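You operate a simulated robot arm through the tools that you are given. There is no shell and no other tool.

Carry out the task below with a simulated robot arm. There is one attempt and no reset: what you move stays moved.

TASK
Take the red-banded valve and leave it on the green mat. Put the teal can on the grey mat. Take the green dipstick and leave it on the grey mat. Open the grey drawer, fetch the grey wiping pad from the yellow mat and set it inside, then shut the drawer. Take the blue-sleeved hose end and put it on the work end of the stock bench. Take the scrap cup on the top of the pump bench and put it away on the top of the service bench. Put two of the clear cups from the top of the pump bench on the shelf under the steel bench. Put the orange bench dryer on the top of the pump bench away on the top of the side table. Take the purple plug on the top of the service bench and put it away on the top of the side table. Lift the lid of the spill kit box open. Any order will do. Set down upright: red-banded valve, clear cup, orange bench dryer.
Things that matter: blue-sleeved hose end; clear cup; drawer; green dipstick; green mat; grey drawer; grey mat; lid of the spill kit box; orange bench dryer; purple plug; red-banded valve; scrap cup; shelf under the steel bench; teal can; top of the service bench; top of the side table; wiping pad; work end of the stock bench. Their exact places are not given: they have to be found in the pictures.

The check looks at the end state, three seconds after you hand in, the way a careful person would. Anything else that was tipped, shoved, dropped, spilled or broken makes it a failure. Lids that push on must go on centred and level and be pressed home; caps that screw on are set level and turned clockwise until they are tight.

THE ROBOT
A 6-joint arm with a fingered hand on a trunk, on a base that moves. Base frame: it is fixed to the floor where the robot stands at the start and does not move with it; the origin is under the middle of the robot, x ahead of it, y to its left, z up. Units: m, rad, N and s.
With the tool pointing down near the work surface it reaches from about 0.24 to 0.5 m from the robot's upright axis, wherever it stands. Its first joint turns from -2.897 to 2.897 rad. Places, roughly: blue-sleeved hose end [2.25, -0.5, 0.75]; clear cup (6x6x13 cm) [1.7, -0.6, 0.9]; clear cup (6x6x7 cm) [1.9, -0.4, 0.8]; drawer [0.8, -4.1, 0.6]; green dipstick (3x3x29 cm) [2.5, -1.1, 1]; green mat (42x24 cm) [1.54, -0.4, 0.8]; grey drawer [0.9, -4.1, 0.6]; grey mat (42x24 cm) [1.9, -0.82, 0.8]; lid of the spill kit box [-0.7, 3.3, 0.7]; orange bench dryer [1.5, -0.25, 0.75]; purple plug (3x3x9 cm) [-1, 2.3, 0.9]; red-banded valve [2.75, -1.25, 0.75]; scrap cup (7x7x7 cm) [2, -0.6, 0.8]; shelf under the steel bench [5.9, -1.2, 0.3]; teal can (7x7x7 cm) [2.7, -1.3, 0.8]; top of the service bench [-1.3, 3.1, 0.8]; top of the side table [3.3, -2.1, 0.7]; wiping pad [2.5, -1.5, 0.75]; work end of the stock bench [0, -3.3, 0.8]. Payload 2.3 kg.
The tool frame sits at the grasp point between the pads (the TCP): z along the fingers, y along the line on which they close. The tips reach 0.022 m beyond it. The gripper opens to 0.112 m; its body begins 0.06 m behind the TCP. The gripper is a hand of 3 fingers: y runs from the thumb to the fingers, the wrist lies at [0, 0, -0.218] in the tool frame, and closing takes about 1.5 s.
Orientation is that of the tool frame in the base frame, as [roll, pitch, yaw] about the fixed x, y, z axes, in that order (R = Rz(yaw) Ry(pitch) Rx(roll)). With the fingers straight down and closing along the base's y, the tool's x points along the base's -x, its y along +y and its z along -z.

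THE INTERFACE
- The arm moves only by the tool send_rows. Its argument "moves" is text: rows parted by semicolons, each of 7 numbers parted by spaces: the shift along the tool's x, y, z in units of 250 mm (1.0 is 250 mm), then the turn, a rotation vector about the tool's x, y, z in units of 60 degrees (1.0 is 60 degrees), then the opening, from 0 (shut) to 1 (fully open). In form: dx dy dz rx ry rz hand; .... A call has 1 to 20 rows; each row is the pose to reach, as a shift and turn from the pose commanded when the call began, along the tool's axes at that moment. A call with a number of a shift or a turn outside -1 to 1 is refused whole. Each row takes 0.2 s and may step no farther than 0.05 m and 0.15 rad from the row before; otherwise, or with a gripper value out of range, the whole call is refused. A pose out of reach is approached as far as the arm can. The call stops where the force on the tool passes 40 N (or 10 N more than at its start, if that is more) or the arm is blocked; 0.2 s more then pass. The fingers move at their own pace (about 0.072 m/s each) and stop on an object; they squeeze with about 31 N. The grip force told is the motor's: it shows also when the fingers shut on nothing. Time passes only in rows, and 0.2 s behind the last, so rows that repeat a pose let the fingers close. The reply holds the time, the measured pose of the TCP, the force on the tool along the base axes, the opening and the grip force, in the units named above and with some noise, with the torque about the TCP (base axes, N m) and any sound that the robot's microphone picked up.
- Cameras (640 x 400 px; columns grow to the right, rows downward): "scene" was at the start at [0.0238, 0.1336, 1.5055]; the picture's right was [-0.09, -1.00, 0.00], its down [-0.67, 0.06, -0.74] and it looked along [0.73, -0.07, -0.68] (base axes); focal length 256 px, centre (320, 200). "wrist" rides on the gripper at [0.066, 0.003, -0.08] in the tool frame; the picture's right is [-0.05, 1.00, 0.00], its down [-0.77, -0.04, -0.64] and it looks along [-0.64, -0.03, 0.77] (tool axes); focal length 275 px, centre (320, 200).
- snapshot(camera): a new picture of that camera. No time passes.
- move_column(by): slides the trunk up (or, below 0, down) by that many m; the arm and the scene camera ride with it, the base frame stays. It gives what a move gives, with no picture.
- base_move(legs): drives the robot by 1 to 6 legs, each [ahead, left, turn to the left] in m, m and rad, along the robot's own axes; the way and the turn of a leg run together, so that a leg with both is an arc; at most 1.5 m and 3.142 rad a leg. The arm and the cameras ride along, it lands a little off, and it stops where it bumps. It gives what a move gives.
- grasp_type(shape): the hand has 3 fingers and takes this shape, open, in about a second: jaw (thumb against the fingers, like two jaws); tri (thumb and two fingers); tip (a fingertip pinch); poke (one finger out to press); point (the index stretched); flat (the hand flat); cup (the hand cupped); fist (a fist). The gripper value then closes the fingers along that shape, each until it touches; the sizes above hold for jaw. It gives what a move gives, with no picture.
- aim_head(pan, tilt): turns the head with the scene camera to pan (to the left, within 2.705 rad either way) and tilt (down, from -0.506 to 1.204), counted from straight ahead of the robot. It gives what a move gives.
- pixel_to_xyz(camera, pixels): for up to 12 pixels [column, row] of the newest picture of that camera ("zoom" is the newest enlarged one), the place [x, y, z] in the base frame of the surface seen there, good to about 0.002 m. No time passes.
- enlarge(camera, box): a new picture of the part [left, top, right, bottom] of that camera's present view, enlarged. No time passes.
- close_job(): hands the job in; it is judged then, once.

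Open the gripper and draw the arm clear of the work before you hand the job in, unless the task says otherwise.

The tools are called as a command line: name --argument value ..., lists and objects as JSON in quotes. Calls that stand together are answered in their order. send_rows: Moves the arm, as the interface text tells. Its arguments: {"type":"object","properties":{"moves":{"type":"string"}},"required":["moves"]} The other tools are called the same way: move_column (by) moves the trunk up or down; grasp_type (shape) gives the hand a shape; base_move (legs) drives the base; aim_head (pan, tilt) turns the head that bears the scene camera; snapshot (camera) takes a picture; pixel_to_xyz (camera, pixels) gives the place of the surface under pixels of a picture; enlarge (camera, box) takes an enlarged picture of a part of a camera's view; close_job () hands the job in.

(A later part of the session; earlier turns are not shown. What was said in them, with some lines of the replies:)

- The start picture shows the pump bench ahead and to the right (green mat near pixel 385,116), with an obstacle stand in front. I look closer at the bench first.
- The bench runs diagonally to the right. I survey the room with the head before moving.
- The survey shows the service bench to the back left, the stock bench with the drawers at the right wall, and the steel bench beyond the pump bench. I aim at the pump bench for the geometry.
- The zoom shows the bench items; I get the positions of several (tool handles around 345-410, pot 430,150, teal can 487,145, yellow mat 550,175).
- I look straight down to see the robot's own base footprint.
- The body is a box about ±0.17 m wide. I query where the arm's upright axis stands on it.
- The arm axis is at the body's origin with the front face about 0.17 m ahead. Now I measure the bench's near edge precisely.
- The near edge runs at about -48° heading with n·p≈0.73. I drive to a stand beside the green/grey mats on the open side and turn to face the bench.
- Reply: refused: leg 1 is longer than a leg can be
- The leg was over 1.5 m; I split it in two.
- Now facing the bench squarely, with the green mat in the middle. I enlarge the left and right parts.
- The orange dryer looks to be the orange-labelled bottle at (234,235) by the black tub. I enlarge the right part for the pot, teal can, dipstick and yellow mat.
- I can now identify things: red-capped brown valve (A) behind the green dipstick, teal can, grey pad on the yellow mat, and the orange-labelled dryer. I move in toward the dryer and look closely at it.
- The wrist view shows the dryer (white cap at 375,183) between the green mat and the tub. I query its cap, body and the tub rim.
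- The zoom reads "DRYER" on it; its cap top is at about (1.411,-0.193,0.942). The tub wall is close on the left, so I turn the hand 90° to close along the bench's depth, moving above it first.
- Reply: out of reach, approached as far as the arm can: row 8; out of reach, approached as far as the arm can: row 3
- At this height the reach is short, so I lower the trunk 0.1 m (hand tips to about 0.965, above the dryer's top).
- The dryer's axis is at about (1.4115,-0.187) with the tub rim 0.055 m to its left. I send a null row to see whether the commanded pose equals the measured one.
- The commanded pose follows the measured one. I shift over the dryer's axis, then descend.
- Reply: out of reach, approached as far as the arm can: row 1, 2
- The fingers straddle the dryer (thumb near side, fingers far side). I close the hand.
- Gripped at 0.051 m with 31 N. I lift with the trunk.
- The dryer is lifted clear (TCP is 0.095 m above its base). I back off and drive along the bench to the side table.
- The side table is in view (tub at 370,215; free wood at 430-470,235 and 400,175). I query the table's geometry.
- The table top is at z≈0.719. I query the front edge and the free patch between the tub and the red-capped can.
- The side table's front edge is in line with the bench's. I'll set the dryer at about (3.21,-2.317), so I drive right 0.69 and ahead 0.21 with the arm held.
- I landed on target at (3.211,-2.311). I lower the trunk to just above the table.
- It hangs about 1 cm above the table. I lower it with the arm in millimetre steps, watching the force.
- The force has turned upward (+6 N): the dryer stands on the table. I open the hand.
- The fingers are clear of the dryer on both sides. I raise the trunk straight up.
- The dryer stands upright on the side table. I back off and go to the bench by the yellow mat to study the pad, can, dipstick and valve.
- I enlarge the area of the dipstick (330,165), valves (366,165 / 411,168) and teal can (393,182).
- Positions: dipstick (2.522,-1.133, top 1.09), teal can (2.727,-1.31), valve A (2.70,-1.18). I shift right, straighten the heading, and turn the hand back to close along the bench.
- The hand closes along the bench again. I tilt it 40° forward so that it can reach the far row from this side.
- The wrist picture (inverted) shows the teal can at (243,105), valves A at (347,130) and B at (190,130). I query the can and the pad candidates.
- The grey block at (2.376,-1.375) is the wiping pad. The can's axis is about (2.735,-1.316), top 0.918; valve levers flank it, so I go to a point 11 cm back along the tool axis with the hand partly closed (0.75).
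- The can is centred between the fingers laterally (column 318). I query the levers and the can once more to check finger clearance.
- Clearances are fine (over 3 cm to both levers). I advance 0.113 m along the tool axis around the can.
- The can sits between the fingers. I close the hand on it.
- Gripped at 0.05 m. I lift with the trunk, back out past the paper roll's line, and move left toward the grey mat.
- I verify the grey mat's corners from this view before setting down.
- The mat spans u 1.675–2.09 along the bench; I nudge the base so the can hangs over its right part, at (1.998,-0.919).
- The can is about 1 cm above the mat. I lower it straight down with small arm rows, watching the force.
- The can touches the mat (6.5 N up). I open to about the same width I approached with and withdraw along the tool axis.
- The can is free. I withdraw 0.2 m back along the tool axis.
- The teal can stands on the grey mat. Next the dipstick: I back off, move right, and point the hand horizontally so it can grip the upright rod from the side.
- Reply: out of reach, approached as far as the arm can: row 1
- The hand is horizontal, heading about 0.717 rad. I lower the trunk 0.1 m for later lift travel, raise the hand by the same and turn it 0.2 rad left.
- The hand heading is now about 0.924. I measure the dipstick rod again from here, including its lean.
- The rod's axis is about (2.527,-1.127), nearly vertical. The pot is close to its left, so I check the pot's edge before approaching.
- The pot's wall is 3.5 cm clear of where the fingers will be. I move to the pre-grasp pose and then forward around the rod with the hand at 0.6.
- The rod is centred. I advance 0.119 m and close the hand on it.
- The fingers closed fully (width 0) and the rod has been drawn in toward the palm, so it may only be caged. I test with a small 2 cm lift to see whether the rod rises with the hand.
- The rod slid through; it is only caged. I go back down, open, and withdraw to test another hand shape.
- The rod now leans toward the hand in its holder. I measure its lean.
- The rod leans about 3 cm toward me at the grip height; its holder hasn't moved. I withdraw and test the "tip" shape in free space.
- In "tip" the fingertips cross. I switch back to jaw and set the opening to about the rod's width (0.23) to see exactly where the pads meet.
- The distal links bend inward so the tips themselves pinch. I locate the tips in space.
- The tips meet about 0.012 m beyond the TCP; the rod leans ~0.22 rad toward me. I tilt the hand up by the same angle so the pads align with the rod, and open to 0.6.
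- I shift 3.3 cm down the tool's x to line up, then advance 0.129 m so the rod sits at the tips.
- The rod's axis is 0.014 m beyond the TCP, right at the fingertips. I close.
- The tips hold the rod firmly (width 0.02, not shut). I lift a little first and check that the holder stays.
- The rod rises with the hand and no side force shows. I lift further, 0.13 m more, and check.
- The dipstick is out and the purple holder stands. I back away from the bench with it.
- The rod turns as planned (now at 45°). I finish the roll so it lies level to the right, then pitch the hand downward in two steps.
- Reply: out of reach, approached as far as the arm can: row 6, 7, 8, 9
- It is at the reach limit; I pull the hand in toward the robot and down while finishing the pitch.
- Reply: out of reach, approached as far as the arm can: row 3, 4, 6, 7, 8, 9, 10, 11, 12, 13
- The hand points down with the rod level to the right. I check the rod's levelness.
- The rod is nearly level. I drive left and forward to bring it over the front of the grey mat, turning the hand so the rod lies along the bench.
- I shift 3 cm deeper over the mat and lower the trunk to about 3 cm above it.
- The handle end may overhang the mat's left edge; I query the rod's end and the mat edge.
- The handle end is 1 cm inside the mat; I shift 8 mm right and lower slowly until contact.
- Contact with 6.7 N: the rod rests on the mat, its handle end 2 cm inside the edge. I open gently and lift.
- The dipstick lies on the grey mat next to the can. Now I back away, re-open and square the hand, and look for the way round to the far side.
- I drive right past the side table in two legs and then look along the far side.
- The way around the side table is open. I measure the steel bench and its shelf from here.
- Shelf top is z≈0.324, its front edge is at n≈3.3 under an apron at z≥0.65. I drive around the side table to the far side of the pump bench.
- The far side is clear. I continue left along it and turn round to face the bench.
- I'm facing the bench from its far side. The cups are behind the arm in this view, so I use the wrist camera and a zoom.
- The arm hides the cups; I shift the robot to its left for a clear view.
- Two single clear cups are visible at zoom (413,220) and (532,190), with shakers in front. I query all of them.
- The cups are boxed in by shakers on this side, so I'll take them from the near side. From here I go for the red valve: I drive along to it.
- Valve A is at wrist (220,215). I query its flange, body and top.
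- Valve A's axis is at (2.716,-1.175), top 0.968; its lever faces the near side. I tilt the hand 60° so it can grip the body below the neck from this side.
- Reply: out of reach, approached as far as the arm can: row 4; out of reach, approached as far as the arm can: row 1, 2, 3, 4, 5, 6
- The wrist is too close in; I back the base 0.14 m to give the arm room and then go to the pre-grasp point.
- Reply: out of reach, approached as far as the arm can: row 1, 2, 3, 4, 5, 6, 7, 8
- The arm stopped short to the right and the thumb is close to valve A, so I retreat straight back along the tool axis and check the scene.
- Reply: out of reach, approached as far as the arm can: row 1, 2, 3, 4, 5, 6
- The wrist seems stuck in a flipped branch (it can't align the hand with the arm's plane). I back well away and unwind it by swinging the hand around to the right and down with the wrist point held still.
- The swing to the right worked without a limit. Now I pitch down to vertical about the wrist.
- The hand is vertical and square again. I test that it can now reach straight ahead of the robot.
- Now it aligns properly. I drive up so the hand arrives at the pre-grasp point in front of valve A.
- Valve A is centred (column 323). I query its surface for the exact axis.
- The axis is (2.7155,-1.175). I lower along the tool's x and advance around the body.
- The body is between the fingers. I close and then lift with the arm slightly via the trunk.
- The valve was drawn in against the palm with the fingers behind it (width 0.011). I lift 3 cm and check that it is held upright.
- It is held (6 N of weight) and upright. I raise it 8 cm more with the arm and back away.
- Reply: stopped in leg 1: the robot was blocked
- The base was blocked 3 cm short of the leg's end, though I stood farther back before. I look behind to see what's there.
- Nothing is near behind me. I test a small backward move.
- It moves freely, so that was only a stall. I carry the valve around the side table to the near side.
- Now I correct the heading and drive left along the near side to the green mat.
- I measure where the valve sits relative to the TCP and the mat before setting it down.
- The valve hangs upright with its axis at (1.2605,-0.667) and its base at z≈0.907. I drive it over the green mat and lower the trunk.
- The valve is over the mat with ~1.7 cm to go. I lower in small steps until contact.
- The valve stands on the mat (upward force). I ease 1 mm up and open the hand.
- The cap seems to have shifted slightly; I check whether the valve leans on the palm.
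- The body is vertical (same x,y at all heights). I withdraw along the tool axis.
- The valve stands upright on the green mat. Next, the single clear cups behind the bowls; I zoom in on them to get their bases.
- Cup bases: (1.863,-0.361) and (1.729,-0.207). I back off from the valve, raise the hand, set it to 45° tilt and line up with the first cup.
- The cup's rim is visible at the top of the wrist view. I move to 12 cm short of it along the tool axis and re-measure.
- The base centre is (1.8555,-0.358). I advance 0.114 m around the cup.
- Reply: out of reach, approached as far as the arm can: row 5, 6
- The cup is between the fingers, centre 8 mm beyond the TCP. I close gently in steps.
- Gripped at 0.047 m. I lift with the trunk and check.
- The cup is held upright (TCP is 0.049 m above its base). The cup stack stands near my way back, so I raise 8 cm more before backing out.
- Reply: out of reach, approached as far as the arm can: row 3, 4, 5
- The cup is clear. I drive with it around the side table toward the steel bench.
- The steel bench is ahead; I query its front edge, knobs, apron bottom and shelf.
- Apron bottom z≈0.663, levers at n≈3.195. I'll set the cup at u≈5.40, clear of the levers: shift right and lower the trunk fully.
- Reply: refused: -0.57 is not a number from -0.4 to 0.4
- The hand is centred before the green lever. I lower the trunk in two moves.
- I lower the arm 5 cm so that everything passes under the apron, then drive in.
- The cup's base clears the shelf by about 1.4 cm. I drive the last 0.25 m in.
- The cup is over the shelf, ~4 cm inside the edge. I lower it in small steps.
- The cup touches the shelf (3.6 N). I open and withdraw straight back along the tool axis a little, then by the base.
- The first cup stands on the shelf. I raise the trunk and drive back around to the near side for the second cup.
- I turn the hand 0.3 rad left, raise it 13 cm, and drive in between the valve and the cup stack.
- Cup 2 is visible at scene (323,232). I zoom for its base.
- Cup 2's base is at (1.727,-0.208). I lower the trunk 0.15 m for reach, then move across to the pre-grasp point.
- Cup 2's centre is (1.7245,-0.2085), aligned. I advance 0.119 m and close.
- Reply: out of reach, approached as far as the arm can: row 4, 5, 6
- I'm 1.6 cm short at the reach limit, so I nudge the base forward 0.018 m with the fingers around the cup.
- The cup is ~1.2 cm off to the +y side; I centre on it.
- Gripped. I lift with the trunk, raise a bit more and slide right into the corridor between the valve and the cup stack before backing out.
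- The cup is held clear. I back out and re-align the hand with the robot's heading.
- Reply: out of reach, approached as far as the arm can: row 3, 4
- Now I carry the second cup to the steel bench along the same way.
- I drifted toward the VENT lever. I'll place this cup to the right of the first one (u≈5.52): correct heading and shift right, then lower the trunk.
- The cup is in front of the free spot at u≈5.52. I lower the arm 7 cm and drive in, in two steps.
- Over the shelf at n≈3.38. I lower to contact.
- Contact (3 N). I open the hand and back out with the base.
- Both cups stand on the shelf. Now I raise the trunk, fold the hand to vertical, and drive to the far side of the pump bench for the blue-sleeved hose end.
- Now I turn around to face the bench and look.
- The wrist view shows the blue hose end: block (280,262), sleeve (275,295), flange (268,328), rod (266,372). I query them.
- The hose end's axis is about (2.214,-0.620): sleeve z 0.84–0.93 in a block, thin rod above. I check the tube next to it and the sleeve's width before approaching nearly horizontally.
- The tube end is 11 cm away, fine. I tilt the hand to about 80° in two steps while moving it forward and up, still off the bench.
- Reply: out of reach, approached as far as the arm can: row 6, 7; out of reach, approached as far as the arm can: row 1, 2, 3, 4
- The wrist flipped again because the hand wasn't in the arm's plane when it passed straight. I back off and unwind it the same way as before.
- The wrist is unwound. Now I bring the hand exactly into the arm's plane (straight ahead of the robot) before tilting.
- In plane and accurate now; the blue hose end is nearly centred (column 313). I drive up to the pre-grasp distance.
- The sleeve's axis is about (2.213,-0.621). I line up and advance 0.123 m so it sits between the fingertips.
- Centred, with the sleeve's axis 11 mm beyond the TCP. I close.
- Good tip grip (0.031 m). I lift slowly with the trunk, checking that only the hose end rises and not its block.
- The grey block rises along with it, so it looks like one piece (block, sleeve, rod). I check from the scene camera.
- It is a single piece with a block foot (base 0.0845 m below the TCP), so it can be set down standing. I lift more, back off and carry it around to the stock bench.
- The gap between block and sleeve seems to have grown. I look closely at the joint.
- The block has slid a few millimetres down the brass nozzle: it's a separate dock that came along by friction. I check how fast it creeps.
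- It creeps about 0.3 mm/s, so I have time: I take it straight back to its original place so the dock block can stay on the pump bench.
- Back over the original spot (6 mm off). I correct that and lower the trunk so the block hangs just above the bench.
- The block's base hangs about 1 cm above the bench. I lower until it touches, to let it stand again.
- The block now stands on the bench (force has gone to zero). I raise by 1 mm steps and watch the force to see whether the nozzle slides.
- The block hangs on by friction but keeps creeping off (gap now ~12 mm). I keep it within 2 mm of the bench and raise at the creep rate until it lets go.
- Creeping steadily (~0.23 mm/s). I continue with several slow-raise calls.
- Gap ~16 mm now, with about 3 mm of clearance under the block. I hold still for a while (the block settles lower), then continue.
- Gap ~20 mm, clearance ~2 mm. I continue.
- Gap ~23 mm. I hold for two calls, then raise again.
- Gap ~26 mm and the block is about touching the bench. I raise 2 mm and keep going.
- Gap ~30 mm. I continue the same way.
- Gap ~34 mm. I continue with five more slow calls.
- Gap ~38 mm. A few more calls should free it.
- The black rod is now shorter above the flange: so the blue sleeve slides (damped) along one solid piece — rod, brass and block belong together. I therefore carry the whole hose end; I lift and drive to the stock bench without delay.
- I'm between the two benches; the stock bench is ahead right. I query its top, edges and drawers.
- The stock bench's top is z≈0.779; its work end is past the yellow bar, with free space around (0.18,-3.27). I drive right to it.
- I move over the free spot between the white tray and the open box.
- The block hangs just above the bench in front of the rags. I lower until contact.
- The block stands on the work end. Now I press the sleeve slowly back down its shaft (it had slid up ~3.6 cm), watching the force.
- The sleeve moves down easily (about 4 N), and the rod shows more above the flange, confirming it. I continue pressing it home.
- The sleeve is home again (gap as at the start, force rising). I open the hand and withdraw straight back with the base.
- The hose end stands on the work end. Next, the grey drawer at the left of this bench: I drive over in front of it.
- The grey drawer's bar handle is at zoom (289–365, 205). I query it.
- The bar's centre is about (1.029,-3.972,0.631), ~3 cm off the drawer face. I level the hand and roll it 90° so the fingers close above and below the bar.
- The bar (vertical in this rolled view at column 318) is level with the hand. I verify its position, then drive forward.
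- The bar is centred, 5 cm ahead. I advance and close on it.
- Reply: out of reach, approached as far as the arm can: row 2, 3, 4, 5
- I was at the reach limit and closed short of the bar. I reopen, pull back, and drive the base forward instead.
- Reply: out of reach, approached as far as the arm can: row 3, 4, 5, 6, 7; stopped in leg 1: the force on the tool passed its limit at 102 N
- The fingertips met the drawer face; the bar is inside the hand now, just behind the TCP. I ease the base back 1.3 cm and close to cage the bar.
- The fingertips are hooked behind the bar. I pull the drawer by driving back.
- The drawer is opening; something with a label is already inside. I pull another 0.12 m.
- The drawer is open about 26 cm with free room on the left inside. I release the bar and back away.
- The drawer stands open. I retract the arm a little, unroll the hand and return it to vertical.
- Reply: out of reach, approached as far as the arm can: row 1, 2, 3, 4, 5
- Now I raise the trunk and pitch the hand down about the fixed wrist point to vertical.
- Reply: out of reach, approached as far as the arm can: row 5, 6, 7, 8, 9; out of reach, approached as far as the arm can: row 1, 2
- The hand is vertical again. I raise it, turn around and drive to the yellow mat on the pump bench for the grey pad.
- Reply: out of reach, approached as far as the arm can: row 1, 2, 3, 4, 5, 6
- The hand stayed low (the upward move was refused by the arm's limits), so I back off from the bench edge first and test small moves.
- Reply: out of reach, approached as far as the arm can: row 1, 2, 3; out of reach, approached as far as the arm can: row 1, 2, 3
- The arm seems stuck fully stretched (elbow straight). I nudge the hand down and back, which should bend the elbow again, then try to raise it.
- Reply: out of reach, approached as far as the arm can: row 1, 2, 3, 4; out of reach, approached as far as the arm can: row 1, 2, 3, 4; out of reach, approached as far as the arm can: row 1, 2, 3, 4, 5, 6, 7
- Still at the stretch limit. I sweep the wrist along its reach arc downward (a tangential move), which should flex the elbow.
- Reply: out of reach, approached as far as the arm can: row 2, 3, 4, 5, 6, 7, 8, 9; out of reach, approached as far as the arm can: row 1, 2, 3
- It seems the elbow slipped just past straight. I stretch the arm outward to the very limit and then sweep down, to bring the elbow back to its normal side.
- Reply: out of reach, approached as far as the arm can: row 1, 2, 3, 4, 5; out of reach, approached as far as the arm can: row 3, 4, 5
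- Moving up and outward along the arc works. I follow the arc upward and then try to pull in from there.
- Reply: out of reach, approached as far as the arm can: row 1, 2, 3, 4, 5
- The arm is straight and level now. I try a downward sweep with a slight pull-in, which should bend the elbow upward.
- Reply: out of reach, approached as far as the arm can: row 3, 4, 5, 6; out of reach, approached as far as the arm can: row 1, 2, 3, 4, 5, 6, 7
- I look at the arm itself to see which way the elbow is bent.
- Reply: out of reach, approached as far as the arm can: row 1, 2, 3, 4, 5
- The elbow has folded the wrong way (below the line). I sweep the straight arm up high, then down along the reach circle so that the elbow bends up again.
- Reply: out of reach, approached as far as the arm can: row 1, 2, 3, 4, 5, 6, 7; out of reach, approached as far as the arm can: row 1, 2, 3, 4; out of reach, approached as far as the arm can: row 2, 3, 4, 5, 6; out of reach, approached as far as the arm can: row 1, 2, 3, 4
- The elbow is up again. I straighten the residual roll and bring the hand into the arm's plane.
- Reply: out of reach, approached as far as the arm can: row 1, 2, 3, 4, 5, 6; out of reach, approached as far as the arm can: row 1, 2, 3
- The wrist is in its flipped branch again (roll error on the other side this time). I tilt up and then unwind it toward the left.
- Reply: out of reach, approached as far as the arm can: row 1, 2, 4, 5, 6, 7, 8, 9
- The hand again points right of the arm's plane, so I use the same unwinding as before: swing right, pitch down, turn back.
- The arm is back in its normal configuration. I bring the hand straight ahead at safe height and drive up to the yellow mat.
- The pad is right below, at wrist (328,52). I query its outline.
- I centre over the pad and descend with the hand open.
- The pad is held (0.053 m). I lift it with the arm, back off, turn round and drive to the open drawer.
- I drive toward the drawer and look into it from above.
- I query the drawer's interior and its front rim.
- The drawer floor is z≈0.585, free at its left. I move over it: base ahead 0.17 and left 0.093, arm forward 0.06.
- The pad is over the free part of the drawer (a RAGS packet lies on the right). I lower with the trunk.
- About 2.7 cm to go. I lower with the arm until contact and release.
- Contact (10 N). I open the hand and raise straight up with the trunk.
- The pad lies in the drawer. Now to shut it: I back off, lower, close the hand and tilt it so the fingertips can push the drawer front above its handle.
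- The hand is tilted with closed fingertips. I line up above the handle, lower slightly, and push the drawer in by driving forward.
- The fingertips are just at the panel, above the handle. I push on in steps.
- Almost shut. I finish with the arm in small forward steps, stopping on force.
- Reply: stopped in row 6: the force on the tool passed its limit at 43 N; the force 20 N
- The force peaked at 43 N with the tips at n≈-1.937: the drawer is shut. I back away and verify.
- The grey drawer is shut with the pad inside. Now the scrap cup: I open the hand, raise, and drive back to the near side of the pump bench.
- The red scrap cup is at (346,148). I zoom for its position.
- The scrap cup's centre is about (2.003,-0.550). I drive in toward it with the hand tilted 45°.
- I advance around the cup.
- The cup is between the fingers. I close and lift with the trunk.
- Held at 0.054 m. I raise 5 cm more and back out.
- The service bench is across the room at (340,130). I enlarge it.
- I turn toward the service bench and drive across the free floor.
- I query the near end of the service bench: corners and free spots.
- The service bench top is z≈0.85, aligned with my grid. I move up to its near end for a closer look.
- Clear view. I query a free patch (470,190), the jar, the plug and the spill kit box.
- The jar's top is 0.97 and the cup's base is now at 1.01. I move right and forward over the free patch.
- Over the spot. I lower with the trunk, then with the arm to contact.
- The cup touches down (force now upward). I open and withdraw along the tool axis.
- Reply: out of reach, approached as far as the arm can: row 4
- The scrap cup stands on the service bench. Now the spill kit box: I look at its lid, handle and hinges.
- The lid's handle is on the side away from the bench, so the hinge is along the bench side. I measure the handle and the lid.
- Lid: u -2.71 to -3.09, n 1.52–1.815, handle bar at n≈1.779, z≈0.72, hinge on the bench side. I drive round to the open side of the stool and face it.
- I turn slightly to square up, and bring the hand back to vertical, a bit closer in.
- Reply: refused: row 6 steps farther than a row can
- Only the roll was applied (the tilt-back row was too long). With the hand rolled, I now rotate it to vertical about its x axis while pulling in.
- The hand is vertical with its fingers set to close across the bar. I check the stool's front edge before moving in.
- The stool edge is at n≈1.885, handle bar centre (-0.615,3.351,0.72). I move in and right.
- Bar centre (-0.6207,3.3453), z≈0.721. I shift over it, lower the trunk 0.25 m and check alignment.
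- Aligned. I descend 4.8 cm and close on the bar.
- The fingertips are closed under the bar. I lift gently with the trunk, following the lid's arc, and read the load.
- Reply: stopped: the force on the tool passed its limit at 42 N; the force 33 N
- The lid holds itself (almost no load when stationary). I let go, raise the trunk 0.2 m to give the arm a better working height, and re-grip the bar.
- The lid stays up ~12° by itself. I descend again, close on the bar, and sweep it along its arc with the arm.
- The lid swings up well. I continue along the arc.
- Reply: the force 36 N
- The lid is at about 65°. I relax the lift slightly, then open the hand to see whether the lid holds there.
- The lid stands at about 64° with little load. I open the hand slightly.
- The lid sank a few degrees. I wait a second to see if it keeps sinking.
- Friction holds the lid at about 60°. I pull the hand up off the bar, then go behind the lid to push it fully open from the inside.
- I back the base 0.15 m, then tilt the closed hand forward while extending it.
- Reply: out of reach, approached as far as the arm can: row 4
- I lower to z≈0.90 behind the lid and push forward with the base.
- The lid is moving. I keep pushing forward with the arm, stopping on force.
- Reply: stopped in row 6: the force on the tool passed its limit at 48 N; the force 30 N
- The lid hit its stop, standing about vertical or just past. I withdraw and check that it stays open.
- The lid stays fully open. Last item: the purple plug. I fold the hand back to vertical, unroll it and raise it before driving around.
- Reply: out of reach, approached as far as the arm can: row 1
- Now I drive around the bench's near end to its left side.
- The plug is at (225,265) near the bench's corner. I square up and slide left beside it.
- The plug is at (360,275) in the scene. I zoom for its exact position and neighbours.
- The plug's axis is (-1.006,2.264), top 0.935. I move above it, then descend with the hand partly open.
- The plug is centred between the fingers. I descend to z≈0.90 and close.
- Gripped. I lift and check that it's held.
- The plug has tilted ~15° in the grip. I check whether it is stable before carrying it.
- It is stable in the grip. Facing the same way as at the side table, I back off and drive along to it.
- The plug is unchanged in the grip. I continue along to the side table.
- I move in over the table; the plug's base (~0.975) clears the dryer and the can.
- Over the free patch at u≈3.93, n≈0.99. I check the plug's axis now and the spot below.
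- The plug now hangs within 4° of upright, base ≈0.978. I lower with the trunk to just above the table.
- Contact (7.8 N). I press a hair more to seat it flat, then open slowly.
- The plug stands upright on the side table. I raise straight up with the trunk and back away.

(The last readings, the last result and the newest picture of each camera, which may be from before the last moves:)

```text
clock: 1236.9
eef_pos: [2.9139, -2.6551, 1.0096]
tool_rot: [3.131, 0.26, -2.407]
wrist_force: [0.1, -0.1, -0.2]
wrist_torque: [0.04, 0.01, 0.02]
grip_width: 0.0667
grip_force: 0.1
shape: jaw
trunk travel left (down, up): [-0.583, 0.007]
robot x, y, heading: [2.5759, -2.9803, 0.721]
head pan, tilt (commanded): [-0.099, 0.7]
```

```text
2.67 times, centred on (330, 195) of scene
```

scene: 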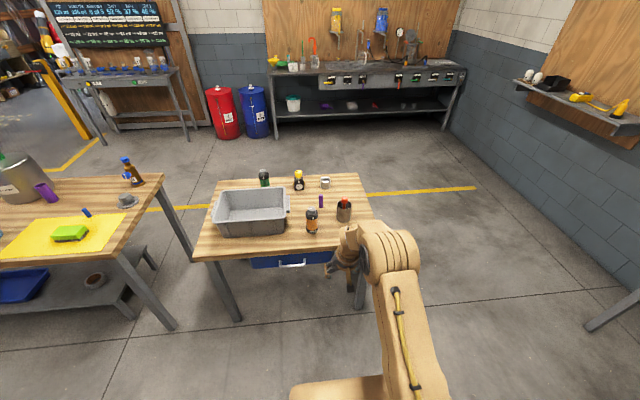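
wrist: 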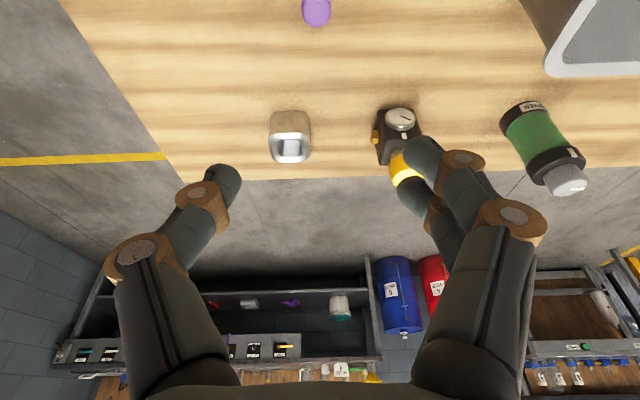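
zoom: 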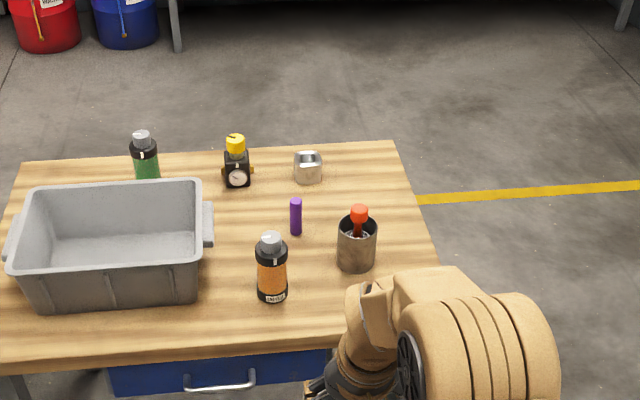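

Both the dryer and the plug stand on the side table. I back off, open the hand fully and take a last look at the pump bench.

base_move --legs '[[-0.3, 0, 0]]'

send_rows --moves "0 0 0 0 0 0 0.8; 0 0 0 0 0 0 1; 0 0 0 0 0 0 1; 0 0 0 0 0 0 1"

aim_head --pan 0.75 --tilt 0.5

snapshot --camera "scene"

enlarge --camera "scene" --box '[180, 60, 480, 250]'

aim_head --pan 2.4 --tilt 0.4

snapshot --camera "scene"

```text
clock: 1239.0
eef_pos: [2.6842, -2.8549, 1.0095]
tool_rot: [3.132, 0.26, -2.403]
wrist_force: [0.0, -0.2, -0.8]
wrist_torque: [0.03, -0.03, 0.01]
grip_width: 0.0667
grip_force: 0.0
shape: jaw
trunk travel left (down, up): [-0.583, 0.007]
robot x, y, heading: [2.3468, -3.1777, 0.719]
head pan, tilt (commanded): [-0.099, 0.7]
```

```text
clock: 1240.0
eef_pos: [2.6843, -2.8554, 1.0089]
tool_rot: [3.133, 0.26, -2.404]
wrist_force: [0.6, 0.1, 0.9]
wrist_torque: [0.01, 0.02, 0.03]
grip_width: 0.1122
grip_force: 0.0
shape: jaw
trunk travel left (down, up): [-0.583, 0.007]
robot x, y, heading: [2.3479, -3.1787, 0.723]
head pan, tilt (commanded): [-0.099, 0.7]
```

```text
clock: 1241.1
eef_pos: [2.6843, -2.8546, 1.0091]
tool_rot: [3.133, 0.262, -2.403]
wrist_force: [0.3, 0.5, 0.0]
wrist_torque: [-0.04, -0.04, 0.01]
grip_width: 0.1119
grip_force: 0.1
shape: jaw
trunk travel left (down, up): [-0.583, 0.007]
robot x, y, heading: [2.3512, -3.1806, 0.719]
head pan, tilt (commanded): [0.75, 0.499]
```

```text
taken
```

scene: 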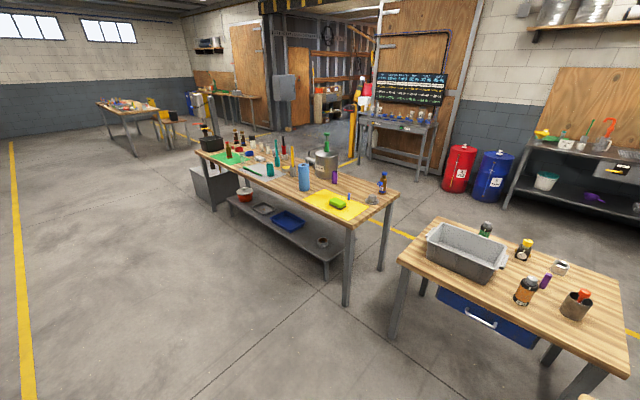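

```text
2.11 times, centred on (330, 155) of scene
```

zoom: 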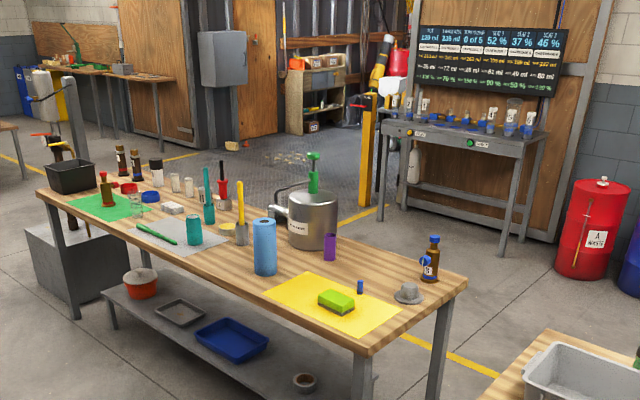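

```text
clock: 1242.8
eef_pos: [2.6845, -2.8543, 1.0086]
tool_rot: [3.133, 0.261, -2.405]
wrist_force: [0.0, 0.3, -0.2]
wrist_torque: [-0.03, -0.02, -0.03]
grip_width: 0.112
grip_force: 0.0
shape: jaw
trunk travel left (down, up): [-0.583, 0.007]
robot x, y, heading: [2.3479, -3.1811, 0.723]
head pan, tilt (commanded): [2.4, 0.4]
```

```text
taken
```

scene: 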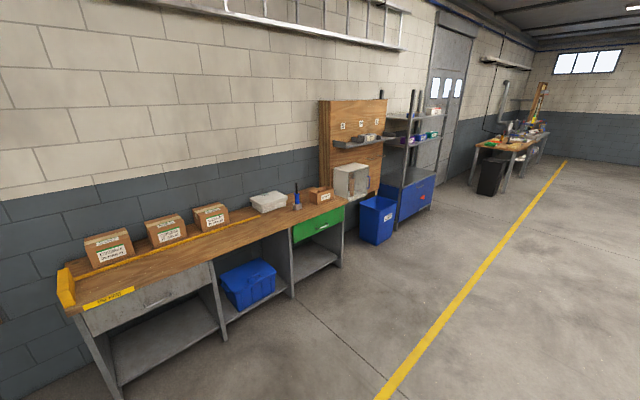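

The last pictures show:
- Red valve upright on the green mat.
- Teal can and dipstick on the grey mat.
- Grey drawer shut, with the pad inside.
- Hose end standing on the stock bench's work end.
- Dryer and plug on the side table.
- Scrap cup on the service bench, both cups on the steel bench shelf, and the spill kit lid open; I checked these at the time and didn't look again.

The hand is open and clear of the work, so I hand the job in.

close_job

```text
The job is handed in.
```

I did all ten tasks and handed the job in; the reply only confirmed that, so I don't know the verdict yet.

| Item | Where it is now |
|---|---|
| Red-banded valve | Upright on the green mat |
| Teal can | Standing on the grey mat |
| Green dipstick | Lying on the grey mat, in front of the can |
| Grey wiping pad | In the grey drawer, which is shut |
| Blue-sleeved hose end | Standing on the work end of the stock bench |
| Scrap cup | On the top of the service bench |
| Two clear cups | Upright on the shelf under the steel bench |
| Orange bench dryer | Upright on the top of the side table |
| Purple plug | Standing on the top of the side table |
| Spill kit lid | Open, about vertical |

Three things the check might turn on:
- **Hose end:** the grey block labelled B came up with it, so I moved the two together. The sleeve slid up as I carried it, and I pressed it back down on the stock bench. If the block was meant to stay on the pump bench, it is now out of place.
- **Clear cups:** I took the two single ones and left the stack by the green mat alone.
- **Drawer:** while reaching for its handle, the fingertips pressed the closed front with about 100 N before I backed off. I saw nothing move.
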